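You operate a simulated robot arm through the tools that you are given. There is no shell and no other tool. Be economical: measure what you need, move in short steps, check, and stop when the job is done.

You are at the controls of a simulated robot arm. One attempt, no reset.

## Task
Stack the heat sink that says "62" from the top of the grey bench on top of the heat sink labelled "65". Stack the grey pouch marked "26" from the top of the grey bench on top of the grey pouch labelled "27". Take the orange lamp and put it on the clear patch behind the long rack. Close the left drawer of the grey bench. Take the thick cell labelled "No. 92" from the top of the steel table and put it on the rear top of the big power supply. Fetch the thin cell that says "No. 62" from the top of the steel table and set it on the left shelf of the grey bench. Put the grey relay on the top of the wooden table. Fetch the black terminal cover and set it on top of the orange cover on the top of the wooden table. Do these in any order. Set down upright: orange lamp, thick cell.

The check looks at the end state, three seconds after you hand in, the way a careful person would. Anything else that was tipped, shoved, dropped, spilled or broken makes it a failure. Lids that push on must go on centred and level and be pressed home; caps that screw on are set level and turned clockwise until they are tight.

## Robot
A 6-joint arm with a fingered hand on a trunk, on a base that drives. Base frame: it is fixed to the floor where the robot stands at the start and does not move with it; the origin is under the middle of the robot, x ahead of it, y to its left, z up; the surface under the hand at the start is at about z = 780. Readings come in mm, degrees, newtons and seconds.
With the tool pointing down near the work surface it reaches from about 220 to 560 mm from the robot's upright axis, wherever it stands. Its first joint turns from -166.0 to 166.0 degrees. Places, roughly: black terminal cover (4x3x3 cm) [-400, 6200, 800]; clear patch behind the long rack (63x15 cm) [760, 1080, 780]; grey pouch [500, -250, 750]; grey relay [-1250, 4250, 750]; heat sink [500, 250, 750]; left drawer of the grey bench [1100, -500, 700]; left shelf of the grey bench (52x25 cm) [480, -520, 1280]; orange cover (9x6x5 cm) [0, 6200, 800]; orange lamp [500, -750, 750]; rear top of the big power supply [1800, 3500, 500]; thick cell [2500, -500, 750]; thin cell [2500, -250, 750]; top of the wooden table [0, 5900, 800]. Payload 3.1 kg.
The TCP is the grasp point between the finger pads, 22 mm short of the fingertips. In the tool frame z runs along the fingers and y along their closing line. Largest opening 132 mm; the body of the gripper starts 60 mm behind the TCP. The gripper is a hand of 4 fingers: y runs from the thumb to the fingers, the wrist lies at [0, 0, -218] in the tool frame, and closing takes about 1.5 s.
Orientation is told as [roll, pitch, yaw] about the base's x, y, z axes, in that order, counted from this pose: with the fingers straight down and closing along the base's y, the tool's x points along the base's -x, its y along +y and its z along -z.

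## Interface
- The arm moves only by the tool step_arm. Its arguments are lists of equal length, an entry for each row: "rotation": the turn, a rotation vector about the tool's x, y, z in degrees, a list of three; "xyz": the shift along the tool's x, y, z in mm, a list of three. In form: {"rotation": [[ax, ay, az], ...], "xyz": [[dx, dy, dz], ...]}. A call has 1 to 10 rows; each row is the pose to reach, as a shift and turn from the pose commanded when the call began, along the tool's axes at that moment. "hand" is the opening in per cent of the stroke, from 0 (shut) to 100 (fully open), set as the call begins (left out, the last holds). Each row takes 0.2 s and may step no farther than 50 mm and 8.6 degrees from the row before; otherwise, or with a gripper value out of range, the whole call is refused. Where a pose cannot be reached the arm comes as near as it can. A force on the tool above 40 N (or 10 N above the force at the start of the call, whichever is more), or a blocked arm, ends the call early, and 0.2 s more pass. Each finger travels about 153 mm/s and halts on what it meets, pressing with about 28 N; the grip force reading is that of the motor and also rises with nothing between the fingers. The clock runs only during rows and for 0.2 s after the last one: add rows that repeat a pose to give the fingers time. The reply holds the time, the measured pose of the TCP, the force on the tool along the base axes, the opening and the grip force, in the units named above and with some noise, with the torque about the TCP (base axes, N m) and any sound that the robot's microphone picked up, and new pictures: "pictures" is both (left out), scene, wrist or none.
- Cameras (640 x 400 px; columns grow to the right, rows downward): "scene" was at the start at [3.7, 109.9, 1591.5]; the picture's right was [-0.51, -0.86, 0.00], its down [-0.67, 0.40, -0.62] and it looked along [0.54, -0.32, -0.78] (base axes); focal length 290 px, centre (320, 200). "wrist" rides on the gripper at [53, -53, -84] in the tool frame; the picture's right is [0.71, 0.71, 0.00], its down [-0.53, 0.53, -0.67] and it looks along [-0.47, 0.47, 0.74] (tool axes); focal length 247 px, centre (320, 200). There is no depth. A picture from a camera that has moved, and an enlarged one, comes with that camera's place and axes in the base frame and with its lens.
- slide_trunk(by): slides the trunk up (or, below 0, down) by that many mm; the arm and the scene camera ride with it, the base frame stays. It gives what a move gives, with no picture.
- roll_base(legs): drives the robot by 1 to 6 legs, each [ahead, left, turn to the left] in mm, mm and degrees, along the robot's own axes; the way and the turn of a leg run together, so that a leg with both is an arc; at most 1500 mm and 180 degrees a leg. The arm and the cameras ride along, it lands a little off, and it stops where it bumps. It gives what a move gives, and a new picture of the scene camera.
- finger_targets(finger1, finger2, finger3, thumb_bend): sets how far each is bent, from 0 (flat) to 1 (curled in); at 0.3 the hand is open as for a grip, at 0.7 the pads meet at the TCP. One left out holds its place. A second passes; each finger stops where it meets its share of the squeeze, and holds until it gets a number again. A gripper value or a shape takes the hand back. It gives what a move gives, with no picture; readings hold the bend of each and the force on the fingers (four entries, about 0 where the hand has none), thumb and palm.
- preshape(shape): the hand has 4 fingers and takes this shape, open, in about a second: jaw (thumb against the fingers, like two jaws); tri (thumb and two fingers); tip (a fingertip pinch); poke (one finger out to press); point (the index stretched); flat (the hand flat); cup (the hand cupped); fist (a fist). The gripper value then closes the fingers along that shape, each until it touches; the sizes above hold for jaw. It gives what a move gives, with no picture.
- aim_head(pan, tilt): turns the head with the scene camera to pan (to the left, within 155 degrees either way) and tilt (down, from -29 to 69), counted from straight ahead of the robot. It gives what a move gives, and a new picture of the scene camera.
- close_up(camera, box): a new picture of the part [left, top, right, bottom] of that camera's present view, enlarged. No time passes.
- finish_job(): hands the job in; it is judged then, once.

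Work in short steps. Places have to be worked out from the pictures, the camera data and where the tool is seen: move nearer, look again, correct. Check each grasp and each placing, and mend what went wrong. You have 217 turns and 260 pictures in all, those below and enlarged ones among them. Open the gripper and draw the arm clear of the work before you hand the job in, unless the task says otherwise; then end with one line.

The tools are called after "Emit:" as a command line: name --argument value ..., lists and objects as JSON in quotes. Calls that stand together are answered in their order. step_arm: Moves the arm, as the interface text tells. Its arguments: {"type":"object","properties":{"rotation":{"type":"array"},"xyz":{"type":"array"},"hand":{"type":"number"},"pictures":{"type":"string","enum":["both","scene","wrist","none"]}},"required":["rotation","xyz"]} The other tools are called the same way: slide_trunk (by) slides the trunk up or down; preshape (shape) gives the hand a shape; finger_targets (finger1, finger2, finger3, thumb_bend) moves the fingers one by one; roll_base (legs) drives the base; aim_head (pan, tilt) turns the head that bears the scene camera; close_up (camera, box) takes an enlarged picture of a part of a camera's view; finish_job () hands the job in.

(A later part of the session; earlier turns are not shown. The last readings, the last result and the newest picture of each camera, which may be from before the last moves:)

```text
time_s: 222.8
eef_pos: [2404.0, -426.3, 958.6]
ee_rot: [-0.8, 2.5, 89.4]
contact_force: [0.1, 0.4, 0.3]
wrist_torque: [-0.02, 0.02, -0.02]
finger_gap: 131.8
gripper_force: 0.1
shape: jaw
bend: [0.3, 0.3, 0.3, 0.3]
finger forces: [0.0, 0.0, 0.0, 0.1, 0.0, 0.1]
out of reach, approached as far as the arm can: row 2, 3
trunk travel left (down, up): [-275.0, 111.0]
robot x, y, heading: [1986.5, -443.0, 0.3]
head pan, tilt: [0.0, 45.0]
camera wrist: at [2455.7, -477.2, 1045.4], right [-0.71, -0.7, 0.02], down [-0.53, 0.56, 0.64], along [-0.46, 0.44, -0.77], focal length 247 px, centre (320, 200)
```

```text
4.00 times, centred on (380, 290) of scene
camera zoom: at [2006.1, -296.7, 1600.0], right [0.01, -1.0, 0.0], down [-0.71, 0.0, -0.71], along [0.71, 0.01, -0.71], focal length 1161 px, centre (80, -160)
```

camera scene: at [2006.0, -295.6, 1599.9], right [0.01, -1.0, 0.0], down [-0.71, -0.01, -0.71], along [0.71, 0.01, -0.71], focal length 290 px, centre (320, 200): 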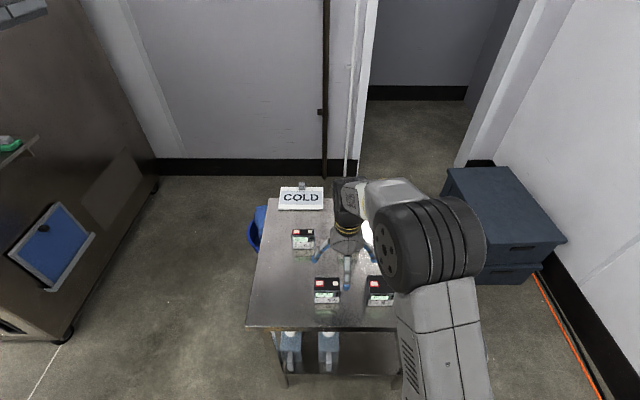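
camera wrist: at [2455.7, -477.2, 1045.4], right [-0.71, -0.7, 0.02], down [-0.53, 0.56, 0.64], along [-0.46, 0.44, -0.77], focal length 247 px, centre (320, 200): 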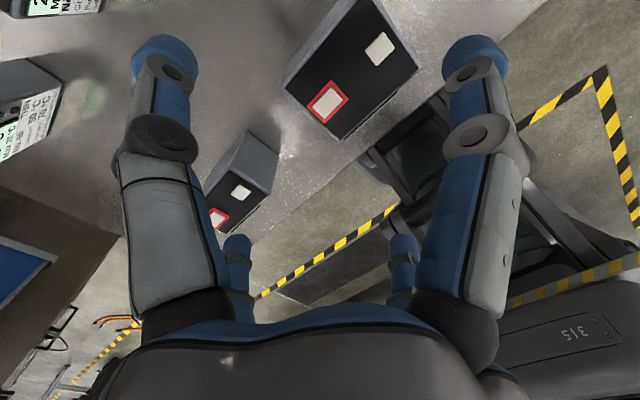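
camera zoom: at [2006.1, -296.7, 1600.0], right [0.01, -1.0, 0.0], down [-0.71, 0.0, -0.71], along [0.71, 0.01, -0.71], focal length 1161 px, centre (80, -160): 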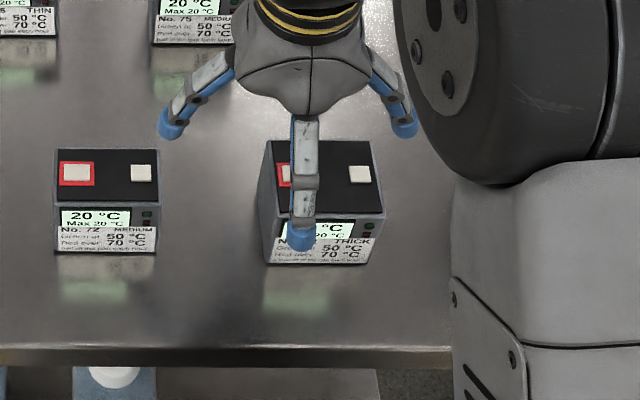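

The wrist roll nears its limit there; I shift the base right by 75 mm instead and then re-centre, levelling the hand.

Emit:
roll_base --legs '[[0, -75, 0]]'

Emit:
step_arm --xyz '[[-20, -5, 0], [-36, -9, 0]]' --rotation '[[-0.4, -1.3, 0], [-0.8, -2.5, 0]]' --pictures "wrist"

Emit:
close_up --camera "wrist" --box '[240, 20, 400, 180]'

```text
time_s: 223.9
eef_pos: [2403.8, -502.6, 957.8]
ee_rot: [-0.7, 2.4, 89.3]
contact_force: [0.7, 0.3, 0.5]
wrist_torque: [0.02, 0.02, 0.01]
finger_gap: 131.9
gripper_force: 0.1
shape: jaw
bend: [0.3, 0.3, 0.3, 0.3]
finger forces: [0.0, 0.0, 0.1, 0.1, 0.1, 0.0]
trunk travel left (down, up): [-275.0, 111.0]
robot x, y, heading: [1986.6, -520.0, 0.5]
head pan, tilt: [0.0, 45.0]
camera scene: at [2006.7, -373.4, 1600.1], right [0.01, -1.0, 0.0], down [-0.71, 0.0, -0.71], along [0.71, 0.01, -0.71], focal length 290 px, centre (320, 200)
```

scene: 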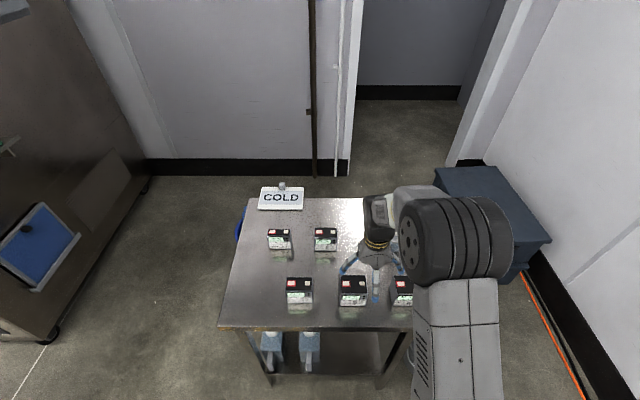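

```text
time_s: 224.5
eef_pos: [2414.2, -465.8, 957.1]
ee_rot: [0.1, -0.1, 89.3]
contact_force: [0.6, -0.3, -0.2]
wrist_torque: [0.04, 0.04, -0.02]
finger_gap: 132.0
gripper_force: 0.0
shape: jaw
bend: [0.3, 0.3, 0.3, 0.3]
finger forces: [0.1, 0.0, 0.0, 0.0, 0.0, 0.0]
trunk travel left (down, up): [-275.0, 111.0]
robot x, y, heading: [1986.7, -519.5, 0.4]
head pan, tilt: [0.0, 45.0]
camera wrist: at [2467.7, -520.4, 1041.3], right [-0.72, -0.7, 0.0], down [-0.52, 0.53, 0.67], along [-0.47, 0.48, -0.74], focal length 247 px, centre (320, 200)
```

wrist: 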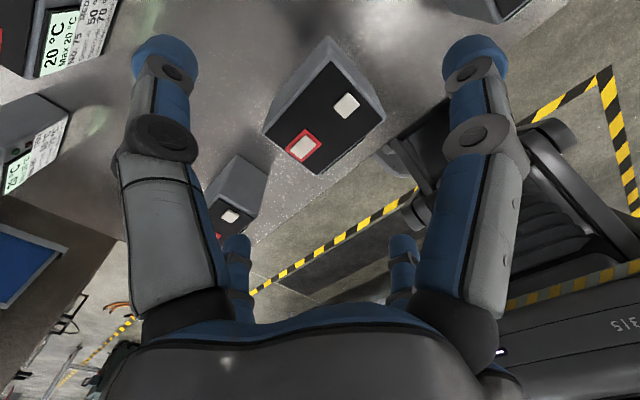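

```text
2.50 times, centred on (320, 100) of wrist
camera zoom: at [2467.7, -520.4, 1041.3], right [-0.72, -0.7, 0.0], down [-0.52, 0.53, 0.67], along [-0.47, 0.48, -0.74], focal length 617 px, centre (320, 450)
```

zoom: 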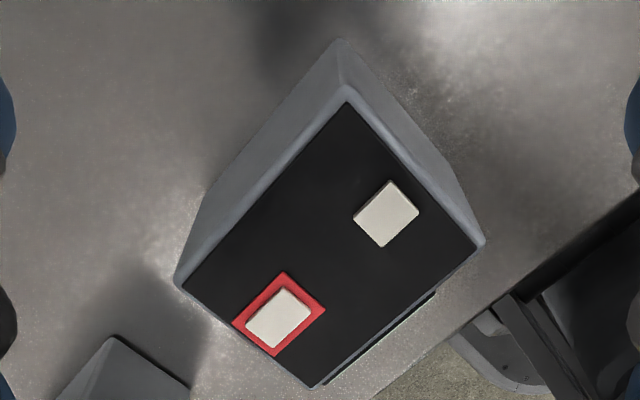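

Cell 92 centre (2411,-466), top z≈867. I descend and grip.

Emit:
step_arm --xyz '[[0, 2.5, 45], [0, 2.5, 85], [0, 2.5, 107]]' --rotation '[[0, 0, -1], [0, 0, -1], [0, 0, -1]]' --pictures "none"

Emit:
step_arm --xyz '[[0, 0, 0], [0, 0, 0], [0, 0, 0], [0, 0, 0], [0, 0, 0], [0, 0, 0], [0, 0, 0], [0, 0, 0]]' --rotation '[[0, 0, 0], [0, 0, 0], [0, 0, 0], [0, 0, 0], [0, 0, 0], [0, 0, 0], [0, 0, 0], [0, 0, 0]]' --hand 0 --pictures "none"

Emit:
step_arm --xyz '[[0, 0, -20], [0, 0, -60], [0, 0, -100], [0, 0, -130]]' --rotation '[[0, 0, 0], [0, 0, 0], [0, 0, 0], [0, 0, 0]]' --pictures "both"

```text
time_s: 225.3
eef_pos: [2410.5, -467.2, 849.2]
ee_rot: [0.0, 0.2, 90.3]
contact_force: [-0.4, -0.4, -0.2]
wrist_torque: [0.0, 0.02, -0.02]
finger_gap: 132.1
gripper_force: 0.0
shape: jaw
bend: [0.3, 0.3, 0.3, 0.3]
finger forces: [0.0, 0.0, 0.0, 0.0, 0.1, 0.0]
trunk travel left (down, up): [-275.0, 111.0]
robot x, y, heading: [1990.4, -520.6, 0.5]
head pan, tilt: [0.0, 45.0]
```

```text
time_s: 227.1
eef_pos: [2411.2, -466.8, 850.3]
ee_rot: [0.2, 0.2, 90.4]
contact_force: [-0.5, 0.1, -0.5]
wrist_torque: [0.02, -0.05, 0.01]
finger_gap: 57.2
gripper_force: 27.7
shape: jaw
bend: [0.38, 0.4, 0.33, 0.7]
finger forces: [25.3, 25.4, 25.2, 0.0, 25.7, 0.0]
trunk travel left (down, up): [-275.0, 111.0]
robot x, y, heading: [1988.6, -521.1, 0.7]
head pan, tilt: [0.0, 45.0]
```

```text
time_s: 228.1
eef_pos: [2409.9, -466.0, 978.5]
ee_rot: [0.1, 0.1, 90.2]
contact_force: [0.4, -0.4, -6.2]
wrist_torque: [-0.03, 0.0, 0.02]
finger_gap: 57.1
gripper_force: 27.8
shape: jaw
bend: [0.38, 0.4, 0.33, 0.7]
finger forces: [25.3, 25.7, 25.3, 0.1, 25.7, 0.1]
trunk travel left (down, up): [-275.0, 111.0]
robot x, y, heading: [1986.2, -520.4, 0.3]
head pan, tilt: [0.0, 45.0]
camera scene: at [2006.9, -371.3, 1599.9], right [0.01, -1.0, 0.0], down [-0.71, 0.0, -0.71], along [0.71, 0.0, -0.71], focal length 290 px, centre (320, 200)
camera wrist: at [2464.0, -519.0, 1063.1], right [-0.7, -0.71, 0.0], down [-0.53, 0.52, 0.67], along [-0.48, 0.47, -0.74], focal length 247 px, centre (320, 200)
```

scene: 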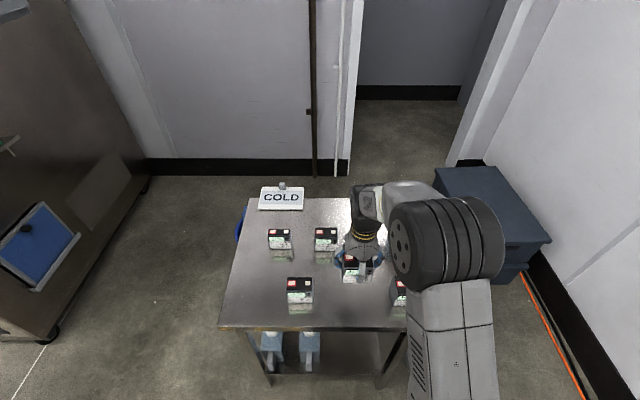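
wrist: 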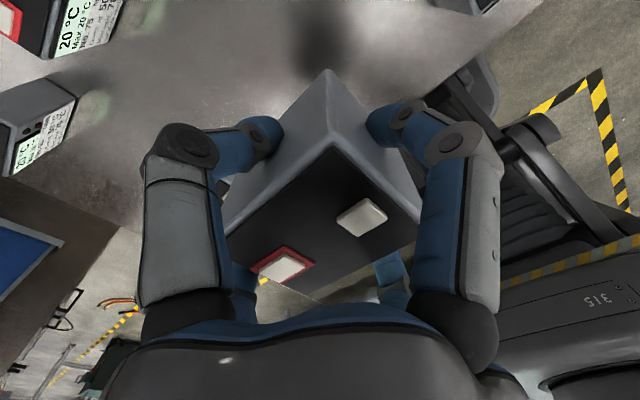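

Cell 92 held. I back off, turn to face +y, and look up the aisle.

Emit:
roll_base --legs '[[-400, 0, 0], [0, 0, 90]]'

Emit:
aim_head --pan 5 --tilt 20

```text
time_s: 234.3
eef_pos: [1543.9, -100.0, 978.3]
ee_rot: [0.1, 0.1, 179.7]
contact_force: [0.3, -0.3, -6.8]
wrist_torque: [0.02, 0.0, -0.02]
finger_gap: 57.0
gripper_force: 27.9
shape: jaw
bend: [0.38, 0.4, 0.33, 0.7]
finger forces: [25.3, 25.2, 25.3, 0.0, 25.8, 0.0]
trunk travel left (down, up): [-275.0, 111.0]
robot x, y, heading: [1593.5, -523.9, 90.1]
head pan, tilt: [0.0, 45.0]
camera scene: at [1445.8, -500.6, 1599.9], right [1.0, 0.0, 0.0], down [0.0, -0.71, -0.71], along [0.0, 0.71, -0.71], focal length 290 px, centre (320, 200)
```

scene: 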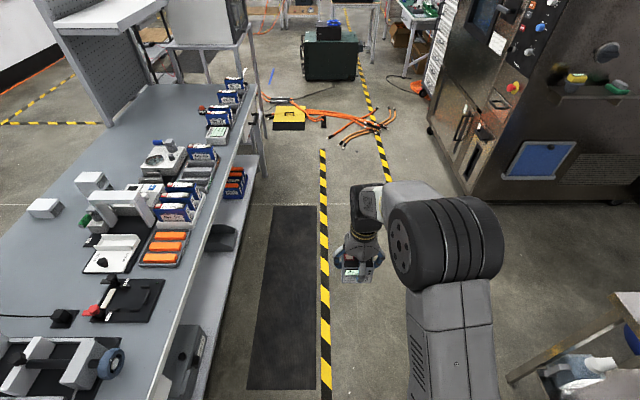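

```text
time_s: 235.2
eef_pos: [1544.5, -100.4, 976.7]
ee_rot: [0.2, 0.1, 179.7]
contact_force: [0.2, 0.5, -5.6]
wrist_torque: [0.03, -0.02, 0.01]
finger_gap: 57.0
gripper_force: 28.5
shape: jaw
bend: [0.38, 0.4, 0.33, 0.7]
finger forces: [25.4, 25.3, 25.3, 0.0, 25.7, 0.1]
trunk travel left (down, up): [-275.0, 111.0]
robot x, y, heading: [1596.4, -521.1, 90.0]
head pan, tilt: [5.0, 20.0]
camera scene: at [1437.8, -489.1, 1638.5], right [1.0, 0.08, 0.0], down [0.03, -0.34, -0.94], along [-0.08, 0.94, -0.34], focal length 290 px, centre (320, 200)
```

scene: 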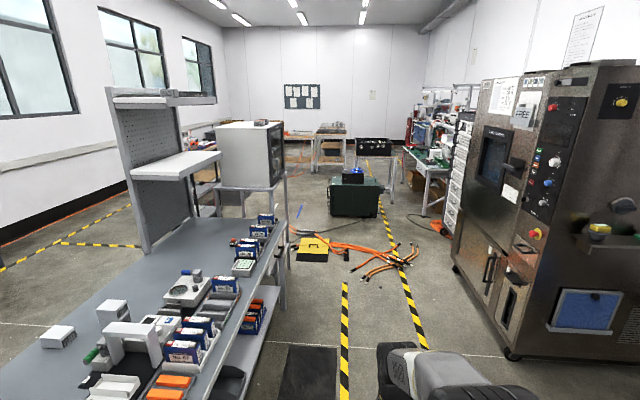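

The green box down the aisle is the big power supply; orange cables lie on the floor in between. I zoom in to plan.

Emit:
close_up --camera "scene" --box '[250, 140, 470, 300]'

Emit:
close_up --camera "scene" --box '[310, 150, 400, 220]'

```text
2.50 times, centred on (360, 220) of scene
camera zoom: at [1437.8, -489.1, 1638.5], right [1.0, 0.08, 0.0], down [0.03, -0.34, -0.94], along [-0.08, 0.94, -0.34], focal length 726 px, centre (220, 150)
```

zoom: 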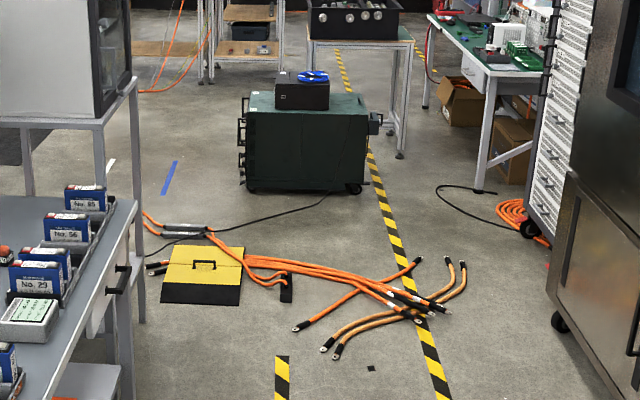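

```text
5.71 times, centred on (355, 185) of scene
camera zoom: at [1437.8, -489.1, 1638.5], right [1.0, 0.08, 0.0], down [0.03, -0.34, -0.94], along [-0.08, 0.94, -0.34], focal length 1658 px, centre (120, 286)
```

zoom: 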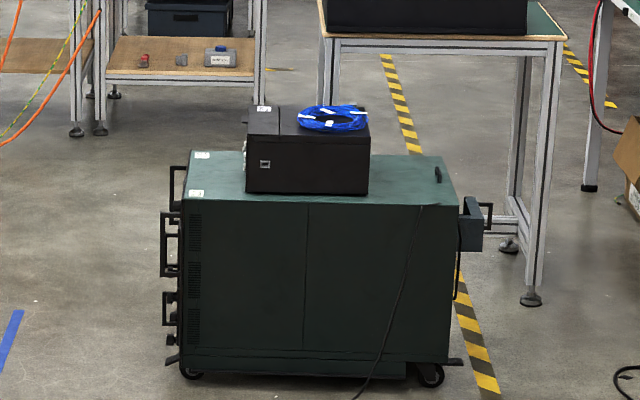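

Plan: approach the power supply from the south side, passing between the cable ends and the chamber. I drive up first and re-measure that gap.

Emit:
roll_base --legs '[[1500, 0, 0], [0, -690, 0]]'

Emit:
aim_head --pan 15 --tilt 35

```text
time_s: 245.9
eef_pos: [2181.6, 1435.3, 976.4]
ee_rot: [0.3, 0.2, 179.9]
contact_force: [-0.1, -0.4, -6.4]
wrist_torque: [-0.02, 0.01, 0.02]
finger_gap: 57.1
gripper_force: 27.5
shape: jaw
bend: [0.38, 0.4, 0.33, 0.7]
finger forces: [25.4, 25.3, 25.8, 0.0, 25.7, 0.0]
trunk travel left (down, up): [-275.0, 111.0]
robot x, y, heading: [2233.8, 1014.9, 90.1]
head pan, tilt: [5.0, 20.0]
stopped in leg 2: the robot was blocked; the commanded pose is now the measured one
camera scene: at [2076.0, 1048.2, 1638.5], right [1.0, 0.09, 0.0], down [0.03, -0.34, -0.94], along [-0.08, 0.94, -0.34], focal length 290 px, centre (320, 200)
```

scene: 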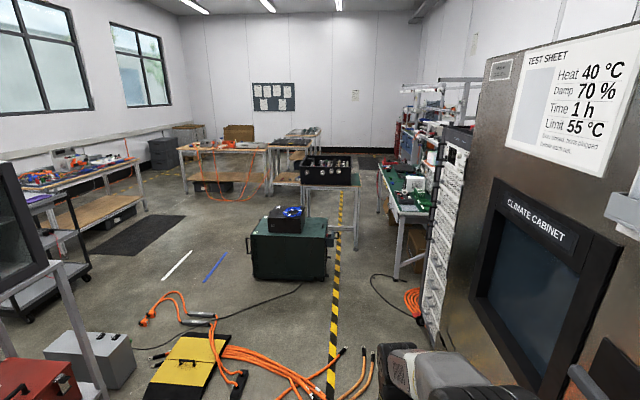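

```text
time_s: 246.7
eef_pos: [2181.7, 1437.2, 977.1]
ee_rot: [0.3, 0.0, 179.9]
contact_force: [0.3, 0.1, -6.1]
wrist_torque: [0.03, -0.02, 0.02]
finger_gap: 57.0
gripper_force: 28.2
shape: jaw
bend: [0.38, 0.4, 0.33, 0.7]
finger forces: [25.5, 25.3, 25.8, 0.1, 25.6, 0.0]
trunk travel left (down, up): [-275.0, 111.0]
robot x, y, heading: [2234.7, 1015.0, 90.4]
head pan, tilt: [15.0, 35.0]
camera scene: at [2062.0, 1040.2, 1614.8], right [0.97, 0.26, 0.0], down [0.15, -0.55, -0.82], along [-0.21, 0.79, -0.57], focal length 290 px, centre (320, 200)
```

scene: 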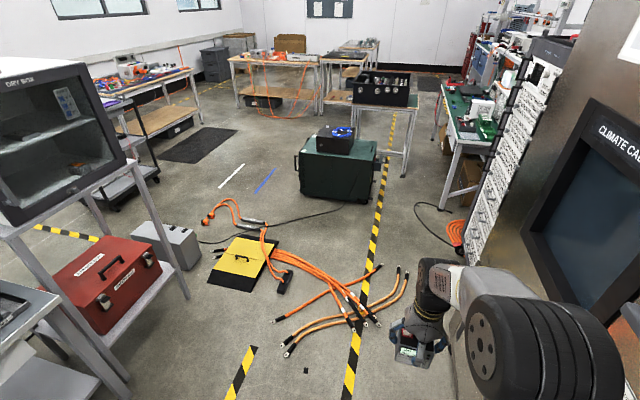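

The cabinet blocks at x≈2234. I step 40 mm left and proceed slowly past the cable tips.

Emit:
roll_base --legs '[[0, 35, 0], [700, 0, 0], [700, 0, 0]]'

```text
time_s: 254.4
eef_pos: [2141.6, 2829.9, 976.7]
ee_rot: [0.2, 0.1, -179.8]
contact_force: [-0.1, 0.1, -7.0]
wrist_torque: [-0.02, -0.02, -0.01]
finger_gap: 57.3
gripper_force: 28.4
shape: jaw
bend: [0.38, 0.4, 0.33, 0.7]
finger forces: [25.5, 25.3, 25.8, 0.0, 25.8, 0.0]
trunk travel left (down, up): [-275.0, 111.0]
robot x, y, heading: [2193.4, 2410.2, 90.5]
head pan, tilt: [15.0, 35.0]
camera scene: at [2023.4, 2433.3, 1614.7], right [0.96, 0.26, 0.0], down [0.15, -0.55, -0.82], along [-0.22, 0.79, -0.57], focal length 290 px, centre (320, 200)
```

scene: 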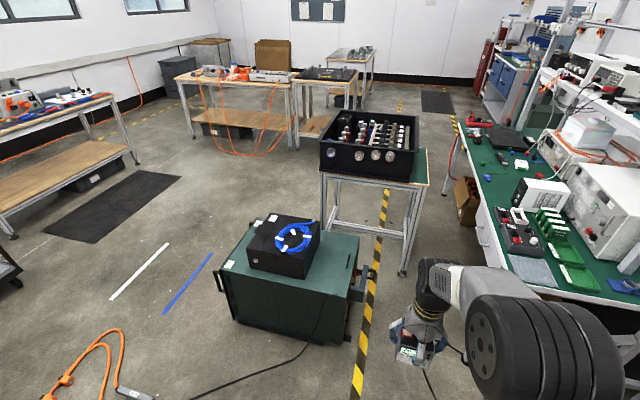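

Passed without trouble. I continue to stand south of the power supply.

Emit:
roll_base --legs '[[530, 0, 0], [0, 290, 0]]'

Emit:
aim_head --pan 10 --tilt 55

```text
time_s: 259.1
eef_pos: [1847.2, 3357.3, 976.8]
ee_rot: [0.2, 0.3, -179.9]
contact_force: [-0.4, 0.1, -6.4]
wrist_torque: [0.03, -0.05, -0.03]
finger_gap: 57.0
gripper_force: 28.5
shape: jaw
bend: [0.38, 0.4, 0.33, 0.7]
finger forces: [25.5, 25.4, 25.9, 0.0, 25.8, 0.1]
trunk travel left (down, up): [-275.0, 111.0]
robot x, y, heading: [1898.2, 2934.9, 90.2]
head pan, tilt: [15.0, 35.0]
camera scene: at [1727.3, 2960.0, 1614.6], right [0.96, 0.26, 0.0], down [0.15, -0.55, -0.82], along [-0.21, 0.79, -0.57], focal length 290 px, centre (320, 200)
```

scene: 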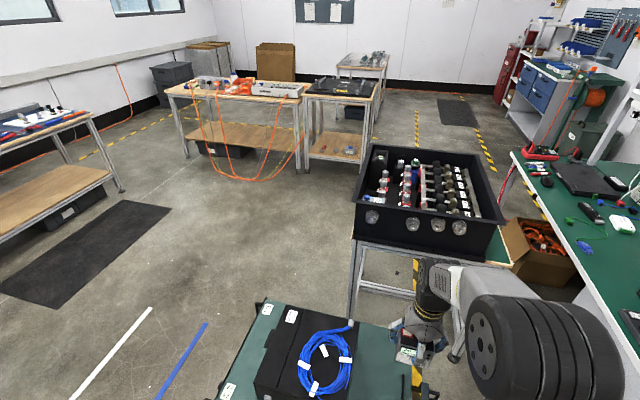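

```text
time_s: 259.9
eef_pos: [1847.9, 3357.0, 976.9]
ee_rot: [0.1, 0.1, -179.9]
contact_force: [-0.6, -0.2, -7.8]
wrist_torque: [-0.01, -0.02, 0.01]
finger_gap: 56.8
gripper_force: 27.8
shape: jaw
bend: [0.38, 0.4, 0.33, 0.7]
finger forces: [25.5, 25.3, 25.7, 0.0, 25.8, 0.0]
trunk travel left (down, up): [-275.0, 111.0]
robot x, y, heading: [1898.9, 2931.9, 90.2]
head pan, tilt: [10.0, 55.0]
camera scene: at [1738.9, 2946.1, 1586.5], right [0.98, 0.18, 0.0], down [0.15, -0.81, -0.57], along [-0.1, 0.56, -0.82], focal length 290 px, centre (320, 200)
```

scene: 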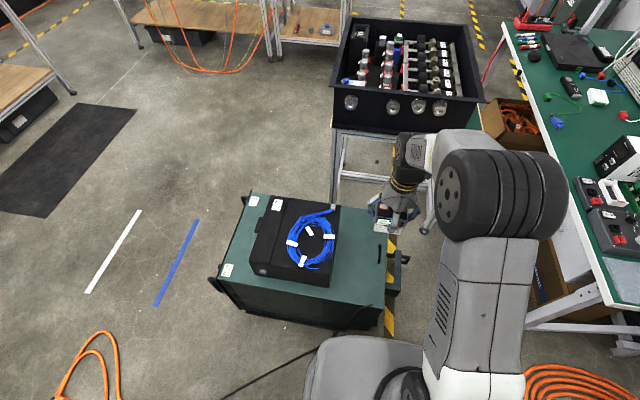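

Free rear-top area is x≈1720–1900, y≈3300–3690 at z≈490. I lower the trunk 270 mm, nudge ahead, and extend over it.

Emit:
slide_trunk --by -270

Emit:
roll_base --legs '[[28, 0, 0]]'

Emit:
step_arm --xyz '[[-10, -40, 0], [-20, -80, 0], [-30, -110, 0]]' --rotation '[[0, 0, 0], [0, 0, 0], [0, 0, 0]]' --pictures "both"

```text
time_s: 262.6
eef_pos: [1847.6, 3356.5, 708.1]
ee_rot: [0.3, 0.1, -179.9]
contact_force: [0.5, 0.8, -6.6]
wrist_torque: [-0.02, -0.05, 0.01]
finger_gap: 57.0
gripper_force: 28.2
shape: jaw
bend: [0.38, 0.4, 0.33, 0.7]
finger forces: [25.5, 25.3, 25.8, 0.0, 25.8, 0.0]
trunk travel left (down, up): [-5.0, 381.0]
robot x, y, heading: [1901.3, 2936.9, 90.0]
head pan, tilt: [10.0, 55.0]
```

```text
time_s: 263.5
eef_pos: [1848.5, 3385.0, 709.3]
ee_rot: [0.3, 0.2, -180.0]
contact_force: [-0.2, 0.5, -6.1]
wrist_torque: [0.03, 0.01, 0.0]
finger_gap: 56.9
gripper_force: 27.7
shape: jaw
bend: [0.38, 0.4, 0.33, 0.7]
finger forces: [25.5, 25.4, 25.8, 0.1, 25.7, 0.1]
trunk travel left (down, up): [-5.0, 381.0]
robot x, y, heading: [1899.6, 2960.9, 90.4]
head pan, tilt: [10.0, 55.0]
camera scene: at [1738.7, 2974.7, 1317.4], right [0.98, 0.18, 0.0], down [0.15, -0.81, -0.57], along [-0.1, 0.56, -0.82], focal length 290 px, centre (320, 200)
```

scene: 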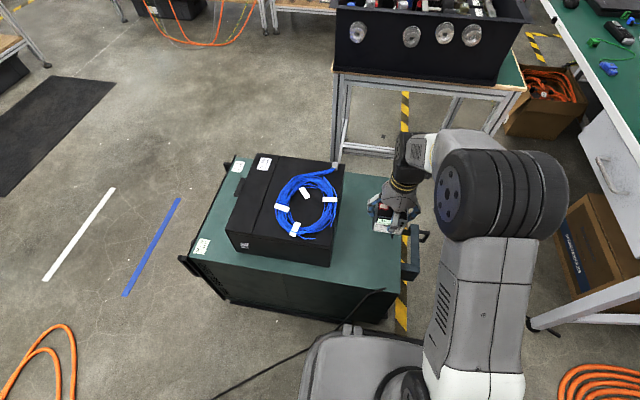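

```text
time_s: 264.3
eef_pos: [1817.1, 3495.9, 706.1]
ee_rot: [0.3, 0.1, -179.9]
contact_force: [-0.1, 0.1, -5.8]
wrist_torque: [0.02, 0.0, -0.01]
finger_gap: 57.0
gripper_force: 28.3
shape: jaw
bend: [0.38, 0.41, 0.33, 0.7]
finger forces: [25.4, 25.6, 25.9, 0.0, 26.0, 0.0]
trunk travel left (down, up): [-5.0, 381.0]
robot x, y, heading: [1898.8, 2962.1, 90.1]
head pan, tilt: [10.0, 55.0]
camera scene: at [1738.6, 2974.4, 1317.3], right [0.98, 0.18, 0.0], down [0.15, -0.81, -0.57], along [-0.1, 0.56, -0.82], focal length 290 px, centre (320, 200)
camera wrist: at [1870.3, 3547.7, 791.2], right [0.71, -0.71, 0.01], down [-0.53, -0.52, 0.67], along [-0.47, -0.48, -0.74], focal length 247 px, centre (320, 200)
```

scene: 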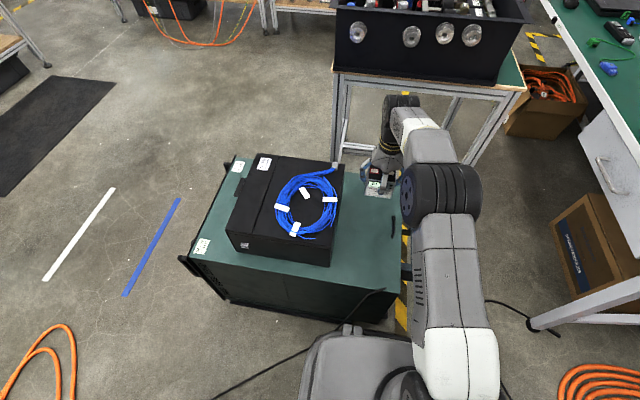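
wrist: 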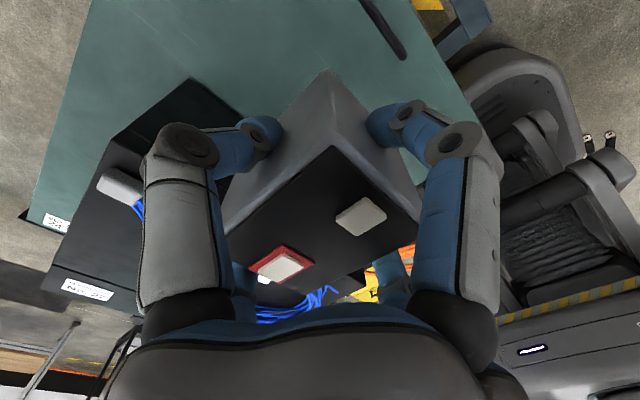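

I shift 9 mm left to stay between the box and the latch, then descend to near contact.

Emit:
step_arm --xyz '[[-9, 0, 45], [-9, 0, 90], [-9, 0, 135]]' --rotation '[[0, 0, 0], [0, 0, 0], [0, 0, 0]]' --pictures "both"

Emit:
close_up --camera "scene" --box '[310, 140, 450, 260]'

```text
time_s: 265.1
eef_pos: [1807.6, 3492.5, 572.8]
ee_rot: [0.2, 0.1, -180.1]
contact_force: [0.6, 0.8, -7.1]
wrist_torque: [0.01, -0.02, 0.01]
finger_gap: 56.9
gripper_force: 27.8
shape: jaw
bend: [0.38, 0.41, 0.33, 0.7]
finger forces: [25.4, 25.2, 25.8, 0.1, 26.0, 0.0]
trunk travel left (down, up): [-5.0, 381.0]
robot x, y, heading: [1900.6, 2959.9, 90.0]
head pan, tilt: [10.0, 55.0]
camera scene: at [1738.6, 2974.3, 1317.4], right [0.98, 0.18, 0.0], down [0.15, -0.81, -0.57], along [-0.1, 0.56, -0.82], focal length 290 px, centre (320, 200)
camera wrist: at [1860.5, 3546.2, 657.4], right [0.71, -0.71, 0.0], down [-0.53, -0.52, 0.67], along [-0.47, -0.48, -0.74], focal length 247 px, centre (320, 200)
```

scene: 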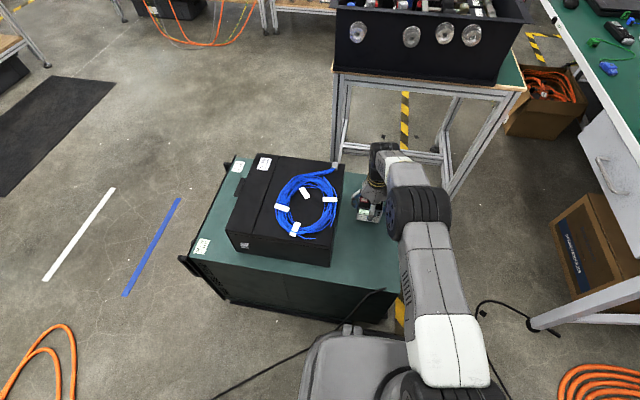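
wrist: 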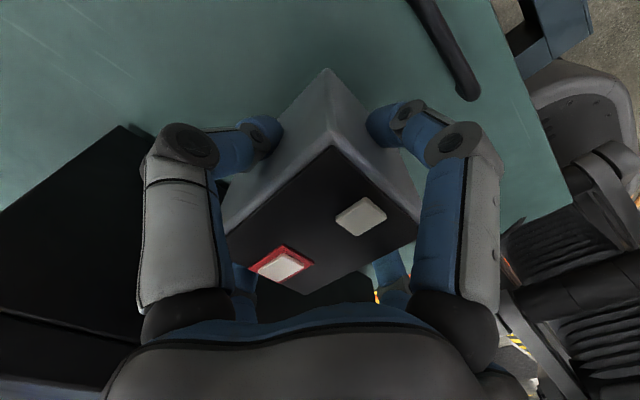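

```text
3.33 times, centred on (380, 200) of scene
camera zoom: at [1738.6, 2974.3, 1317.4], right [0.98, 0.18, 0.0], down [0.15, -0.81, -0.57], along [-0.1, 0.56, -0.82], focal length 967 px, centre (120, 200)
```

zoom: 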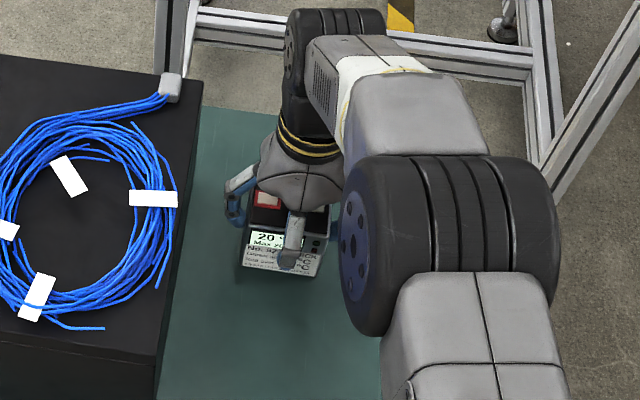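

Clear of box and latch. I inch down to contact.

Emit:
step_arm --xyz '[[0, 0, 10], [0, 0, 16], [0, 0, 20], [0, 0, 23], [0, 0, 26], [0, 0, 29], [0, 0, 32]]' --rotation '[[0, 0, 0], [0, 0, 0], [0, 0, 0], [0, 0, 0], [0, 0, 0], [0, 0, 0], [0, 0, 0]]' --pictures "none"

```text
time_s: 266.7
eef_pos: [1809.6, 3493.9, 541.0]
ee_rot: [0.3, 0.2, -180.0]
contact_force: [0.1, 0.5, -6.2]
wrist_torque: [0.01, 0.0, 0.0]
finger_gap: 56.9
gripper_force: 27.9
shape: jaw
bend: [0.38, 0.41, 0.33, 0.7]
finger forces: [25.4, 25.3, 25.7, 0.0, 26.0, 0.0]
trunk travel left (down, up): [-5.0, 381.0]
robot x, y, heading: [1899.1, 2964.6, 90.4]
head pan, tilt: [10.0, 55.0]
```

Emit:
step_arm --xyz '[[0, 0, 3], [0, 0, 6], [0, 0, 9], [0, 0, 12], [0, 0, 15], [0, 0, 18], [0, 0, 21]]' --rotation '[[0, 0, 0], [0, 0, 0], [0, 0, 0], [0, 0, 0], [0, 0, 0], [0, 0, 0], [0, 0, 0]]' --pictures "none"

```text
time_s: 268.0
eef_pos: [1809.5, 3495.6, 532.6]
ee_rot: [-0.5, 0.1, -179.8]
contact_force: [2.0, -10.7, 24.3]
wrist_torque: [-0.19, 0.01, 0.05]
finger_gap: 57.7
gripper_force: 27.8
shape: jaw
bend: [0.38, 0.4, 0.33, 0.7]
finger forces: [30.1, 30.6, 29.5, 0.0, 28.4, 0.0]
trunk travel left (down, up): [-5.0, 381.0]
robot x, y, heading: [1901.3, 2963.3, 90.2]
head pan, tilt: [10.0, 55.0]
stopped in row 6: the force on the tool passed its limit at 43 N (the readings are from after the stop); the commanded pose is now the measured one
```

Contact at z≈533. I relieve slightly and open partway.

Emit:
step_arm --xyz '[[0, 0, -1.5]]' --rotation '[[0.5, 0, 0]]' --pictures "none"

Emit:
finger_targets --finger1 0.27 --finger2 0.3 --finger3 0.24 --thumb_bend 0.5

Emit:
step_arm --xyz '[[0, 0, 0]]' --rotation '[[0, 0, 0]]' --pictures "wrist"

```text
time_s: 268.4
eef_pos: [1809.6, 3495.6, 531.9]
ee_rot: [-1.0, 0.1, -180.1]
contact_force: [1.4, -6.5, 23.2]
wrist_torque: [-0.26, -0.01, 0.01]
finger_gap: 57.8
gripper_force: 28.1
shape: jaw
bend: [0.38, 0.4, 0.33, 0.7]
finger forces: [30.2, 29.3, 29.6, 0.1, 29.3, 0.0]
trunk travel left (down, up): [-5.0, 381.0]
robot x, y, heading: [1902.0, 2960.4, 90.1]
head pan, tilt: [10.0, 55.0]
```

```text
time_s: 269.4
eef_pos: [1808.7, 3496.9, 531.5]
ee_rot: [-0.7, 0.1, -180.1]
contact_force: [0.3, -0.6, -0.4]
wrist_torque: [-0.01, -0.01, 0.01]
finger_gap: 70.4
gripper_force: 0.0
shape: fingers
bend: [0.27, 0.3, 0.24, 0.5]
finger forces: [0.0, 0.1, 0.1, 0.0, 0.1, 0.0]
trunk travel left (down, up): [-5.0, 381.0]
robot x, y, heading: [1895.5, 2962.3, 90.3]
head pan, tilt: [10.0, 55.0]
```

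```text
time_s: 269.8
eef_pos: [1808.9, 3495.8, 529.5]
ee_rot: [-0.7, 0.1, -180.0]
contact_force: [-0.1, 0.7, 0.6]
wrist_torque: [-0.01, -0.04, 0.02]
finger_gap: 70.3
gripper_force: 0.1
shape: fingers
bend: [0.27, 0.3, 0.24, 0.5]
finger forces: [0.1, 0.0, 0.0, 0.0, 0.0, 0.0]
trunk travel left (down, up): [-5.0, 381.0]
robot x, y, heading: [1902.1, 2960.9, 90.3]
head pan, tilt: [10.0, 55.0]
camera wrist: at [1861.7, 3547.2, 616.1], right [0.71, -0.71, -0.01], down [-0.53, -0.53, 0.66], along [-0.47, -0.46, -0.75], focal length 247 px, centre (320, 200)
```

wrist: 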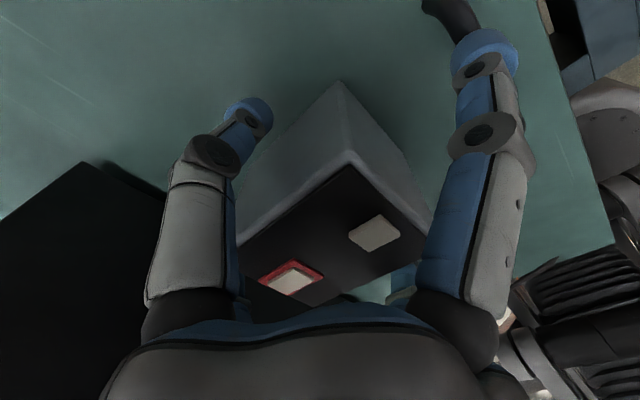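

Released cleanly. I lift straight up and check.

Emit:
step_arm --xyz '[[0, 0, -20], [0, 0, -55], [0, 0, -100], [0, 0, -145], [0, 0, -180]]' --rotation '[[0, 0, 0], [0, 0, 0], [0, 0, 0], [0, 0, 0], [0, 0, 0]]' --pictures "wrist"

Emit:
close_up --camera "scene" --box '[310, 140, 450, 260]'

```text
time_s: 271.0
eef_pos: [1810.9, 3496.5, 712.5]
ee_rot: [-0.7, 0.0, -179.9]
contact_force: [0.3, 0.3, -0.2]
wrist_torque: [-0.01, 0.03, 0.01]
finger_gap: 70.6
gripper_force: 0.0
shape: fingers
bend: [0.27, 0.3, 0.24, 0.5]
finger forces: [0.0, 0.0, 0.0, 0.1, 0.1, 0.0]
trunk travel left (down, up): [-5.0, 381.0]
robot x, y, heading: [1900.2, 2959.2, 90.1]
head pan, tilt: [10.0, 55.0]
camera wrist: at [1863.9, 3547.4, 797.9], right [0.71, -0.71, -0.01], down [-0.53, -0.53, 0.66], along [-0.47, -0.46, -0.75], focal length 247 px, centre (320, 200)
```

wrist: 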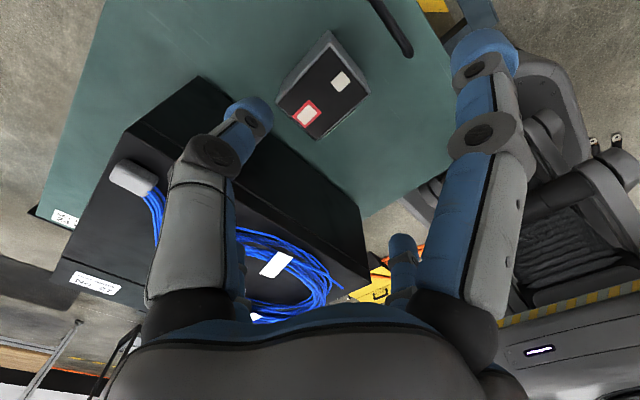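

```text
3.33 times, centred on (380, 200) of scene
camera zoom: at [1738.8, 2973.1, 1317.4], right [0.98, 0.18, 0.0], down [0.15, -0.81, -0.57], along [-0.1, 0.56, -0.82], focal length 967 px, centre (120, 200)
```

zoom: 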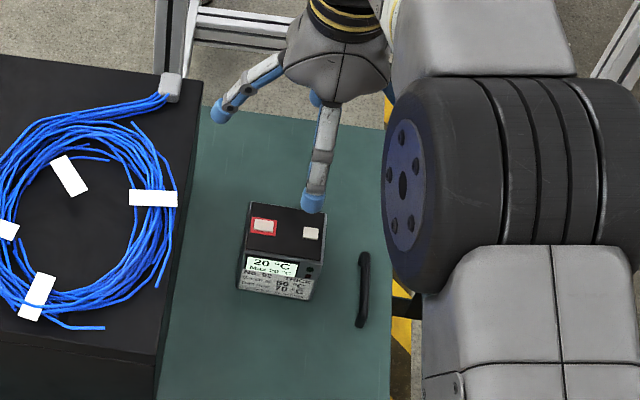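

Cell 92 stands upright on the rear top. I retract, raise the trunk, and head for the relay's table to the northwest.

Emit:
slide_trunk --by 270

Emit:
step_arm --xyz '[[10, 40, 0], [20, 80, 0], [30, 120, 0]]' --rotation '[[0, 0, 0], [0, 0, 0], [0, 0, 0]]' --pictures "none" --hand 100

Emit:
roll_base --legs '[[-20, 0, 0], [0, 1000, 0]]'

Emit:
aim_head --pan 35 --tilt 25

```text
time_s: 273.7
eef_pos: [1811.1, 3495.8, 981.0]
ee_rot: [-0.7, 0.1, -180.1]
contact_force: [-0.8, 0.6, -0.3]
wrist_torque: [0.01, -0.01, -0.03]
finger_gap: 70.7
gripper_force: 0.1
shape: fingers
bend: [0.27, 0.3, 0.24, 0.5]
finger forces: [0.0, 0.0, 0.0, 0.0, 0.1, 0.1]
trunk travel left (down, up): [-275.0, 111.0]
robot x, y, heading: [1899.3, 2959.8, 90.2]
head pan, tilt: [10.0, 55.0]
```

```text
time_s: 274.5
eef_pos: [1840.9, 3372.7, 983.0]
ee_rot: [-0.8, 0.1, -180.0]
contact_force: [0.1, -0.4, -0.7]
wrist_torque: [0.02, 0.01, 0.0]
finger_gap: 131.9
gripper_force: 0.0
shape: jaw
bend: [0.3, 0.3, 0.3, 0.3]
finger forces: [0.1, 0.1, 0.0, 0.1, 0.0, 0.1]
trunk travel left (down, up): [-275.0, 111.0]
robot x, y, heading: [1902.9, 2959.6, 90.4]
head pan, tilt: [10.0, 55.0]
```

```text
time_s: 278.3
eef_pos: [1226.1, 3351.8, 981.2]
ee_rot: [-0.7, 0.4, -180.0]
contact_force: [-1.2, 0.7, -0.7]
wrist_torque: [0.01, -0.07, -0.02]
finger_gap: 131.8
gripper_force: 0.1
shape: jaw
bend: [0.3, 0.3, 0.3, 0.3]
finger forces: [0.0, 0.0, 0.0, 0.0, 0.0, 0.0]
trunk travel left (down, up): [-275.0, 111.0]
robot x, y, heading: [1291.6, 2941.1, 90.3]
head pan, tilt: [10.0, 55.0]
stopped in leg 2: the robot was blocked; the commanded pose is now the measured one
camera scene: at [1120.0, 2950.5, 1585.5], right [0.98, 0.18, 0.01], down [0.15, -0.81, -0.57], along [-0.1, 0.56, -0.82], focal length 290 px, centre (320, 200)
```

scene: 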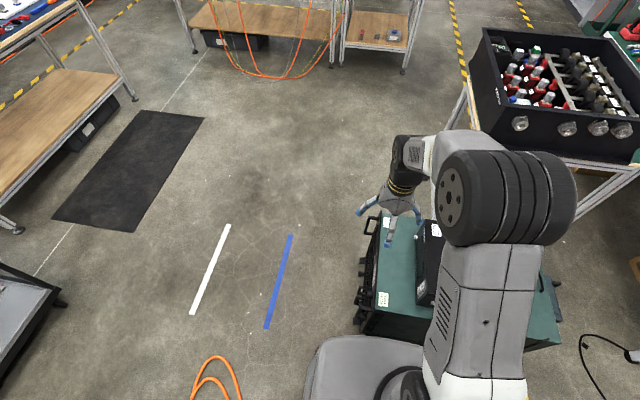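

```text
time_s: 279.2
eef_pos: [1231.2, 3352.2, 980.9]
ee_rot: [-0.7, 0.1, -180.0]
contact_force: [0.0, 0.1, 0.1]
wrist_torque: [0.02, -0.02, 0.0]
finger_gap: 131.8
gripper_force: 0.1
shape: jaw
bend: [0.3, 0.3, 0.3, 0.3]
finger forces: [0.0, 0.0, 0.0, 0.1, 0.0, 0.0]
trunk travel left (down, up): [-275.0, 111.0]
robot x, y, heading: [1289.4, 2938.7, 90.4]
head pan, tilt: [35.0, 25.0]
camera scene: at [1088.1, 2954.7, 1630.4], right [0.82, 0.58, 0.0], down [0.24, -0.35, -0.91], along [-0.52, 0.74, -0.42], focal length 290 px, centre (320, 200)
```

scene: 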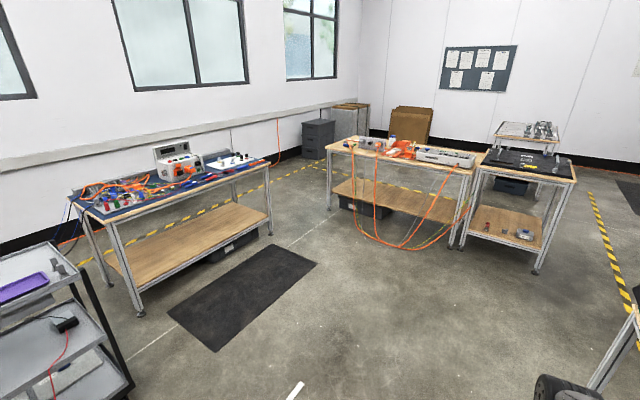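

Something on the left blocked the base. I look down-left to see what.

Emit:
aim_head --pan 100 --tilt 60

```text
time_s: 280.6
eef_pos: [1232.2, 3351.1, 982.3]
ee_rot: [-0.7, 0.1, -180.0]
contact_force: [0.6, 0.1, 0.5]
wrist_torque: [0.0, 0.02, 0.03]
finger_gap: 132.2
gripper_force: 0.1
shape: jaw
bend: [0.3, 0.3, 0.3, 0.3]
finger forces: [0.0, 0.1, 0.0, 0.1, 0.0, 0.0]
trunk travel left (down, up): [-275.0, 111.0]
robot x, y, heading: [1289.6, 2937.9, 90.2]
head pan, tilt: [100.0, 60.0]
camera scene: at [1076.1, 2867.6, 1580.5], right [-0.18, 0.98, 0.0], down [0.85, 0.15, -0.5], along [-0.49, -0.09, -0.87], focal length 290 px, centre (320, 200)
```

scene: 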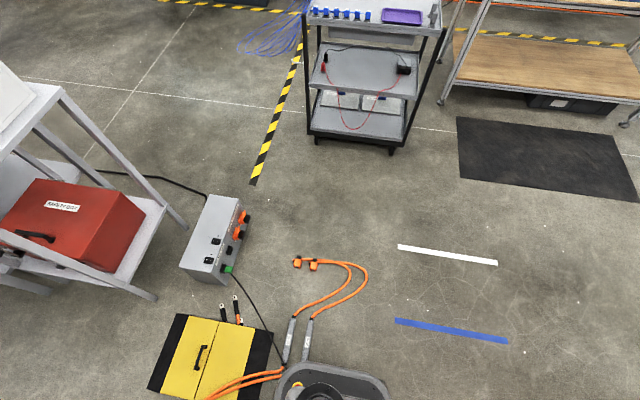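

It's probably the yellow case behind the base's rear. I move ahead 50 mm and try west again.

Emit:
roll_base --legs '[[50, 0, 0], [0, 400, 0]]'

```text
time_s: 281.6
eef_pos: [1231.7, 3389.5, 981.3]
ee_rot: [-0.7, 0.0, -179.9]
contact_force: [0.6, 0.0, 0.4]
wrist_torque: [0.03, 0.01, 0.0]
finger_gap: 131.8
gripper_force: 0.0
shape: jaw
bend: [0.3, 0.3, 0.3, 0.3]
finger forces: [0.0, 0.0, 0.0, 0.0, 0.0, 0.1]
trunk travel left (down, up): [-275.0, 111.0]
robot x, y, heading: [1288.9, 2974.4, 90.5]
head pan, tilt: [100.0, 60.0]
stopped in leg 1: the robot was blocked; the commanded pose is now the measured one
camera scene: at [1076.3, 2904.4, 1580.4], right [-0.18, 0.98, 0.0], down [0.85, 0.15, -0.5], along [-0.49, -0.09, -0.87], focal length 290 px, centre (320, 200)
```

scene: 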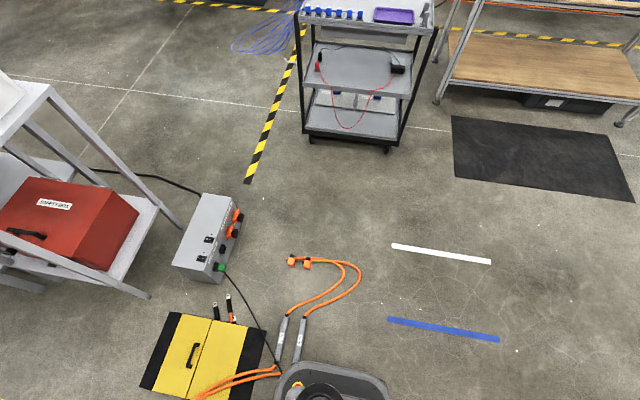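

Ahead it met the power supply's face, so the fit is tight. I back 12 mm and go west.

Emit:
roll_base --legs '[[-12, 0, 0], [0, 400, 0]]'

```text
time_s: 282.7
eef_pos: [1222.4, 3376.9, 982.3]
ee_rot: [-0.6, 0.3, -180.0]
contact_force: [-0.4, -0.4, -0.2]
wrist_torque: [0.01, -0.01, 0.01]
finger_gap: 131.8
gripper_force: 0.0
shape: jaw
bend: [0.3, 0.3, 0.3, 0.3]
finger forces: [0.1, 0.1, 0.0, 0.0, 0.1, 0.0]
trunk travel left (down, up): [-275.0, 111.0]
robot x, y, heading: [1284.2, 2961.2, 90.4]
head pan, tilt: [100.0, 60.0]
stopped in leg 2: the robot was blocked; the commanded pose is now the measured one
camera scene: at [1066.1, 2892.7, 1580.2], right [-0.18, 0.98, 0.0], down [0.85, 0.15, -0.5], along [-0.49, -0.09, -0.87], focal length 290 px, centre (320, 200)
```

scene: 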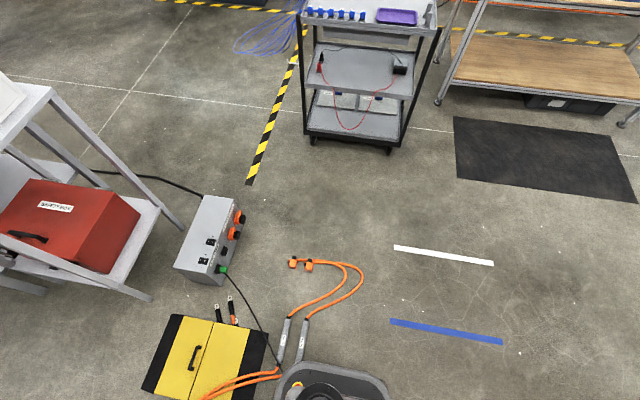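

The cable splices block the west side, so I take the long way: back down the aisle, around the bench's right end and up the west corridor.

Emit:
roll_base --legs '[[0, -893, 0], [-1000, 0, 0], [-950, 0, 0], [0, 545, 0], [-1500, 0, 0], [-780, 0, 0]]'

```text
time_s: 310.2
eef_pos: [1567.5, -810.3, 982.1]
ee_rot: [-0.7, 0.1, -179.7]
contact_force: [-0.2, -0.3, -0.6]
wrist_torque: [0.01, 0.0, 0.0]
finger_gap: 131.6
gripper_force: 0.0
shape: jaw
bend: [0.3, 0.3, 0.3, 0.3]
finger forces: [0.0, 0.1, 0.0, 0.1, 0.0, 0.0]
trunk travel left (down, up): [-275.0, 111.0]
robot x, y, heading: [1625.8, -1218.7, 90.8]
head pan, tilt: [100.0, 60.0]
camera scene: at [1414.0, -1294.9, 1580.4], right [-0.18, 0.98, 0.0], down [0.85, 0.16, -0.5], along [-0.49, -0.09, -0.87], focal length 290 px, centre (320, 200)
```

scene: 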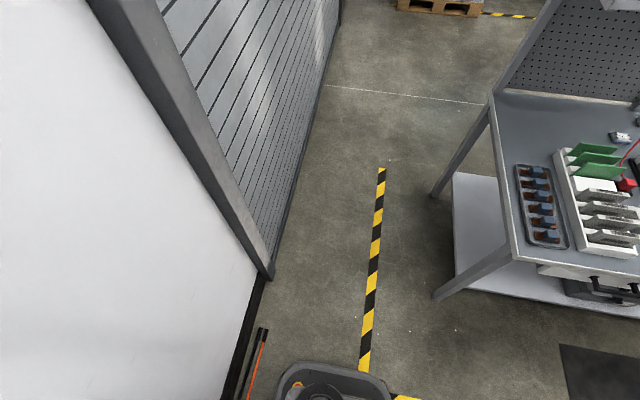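

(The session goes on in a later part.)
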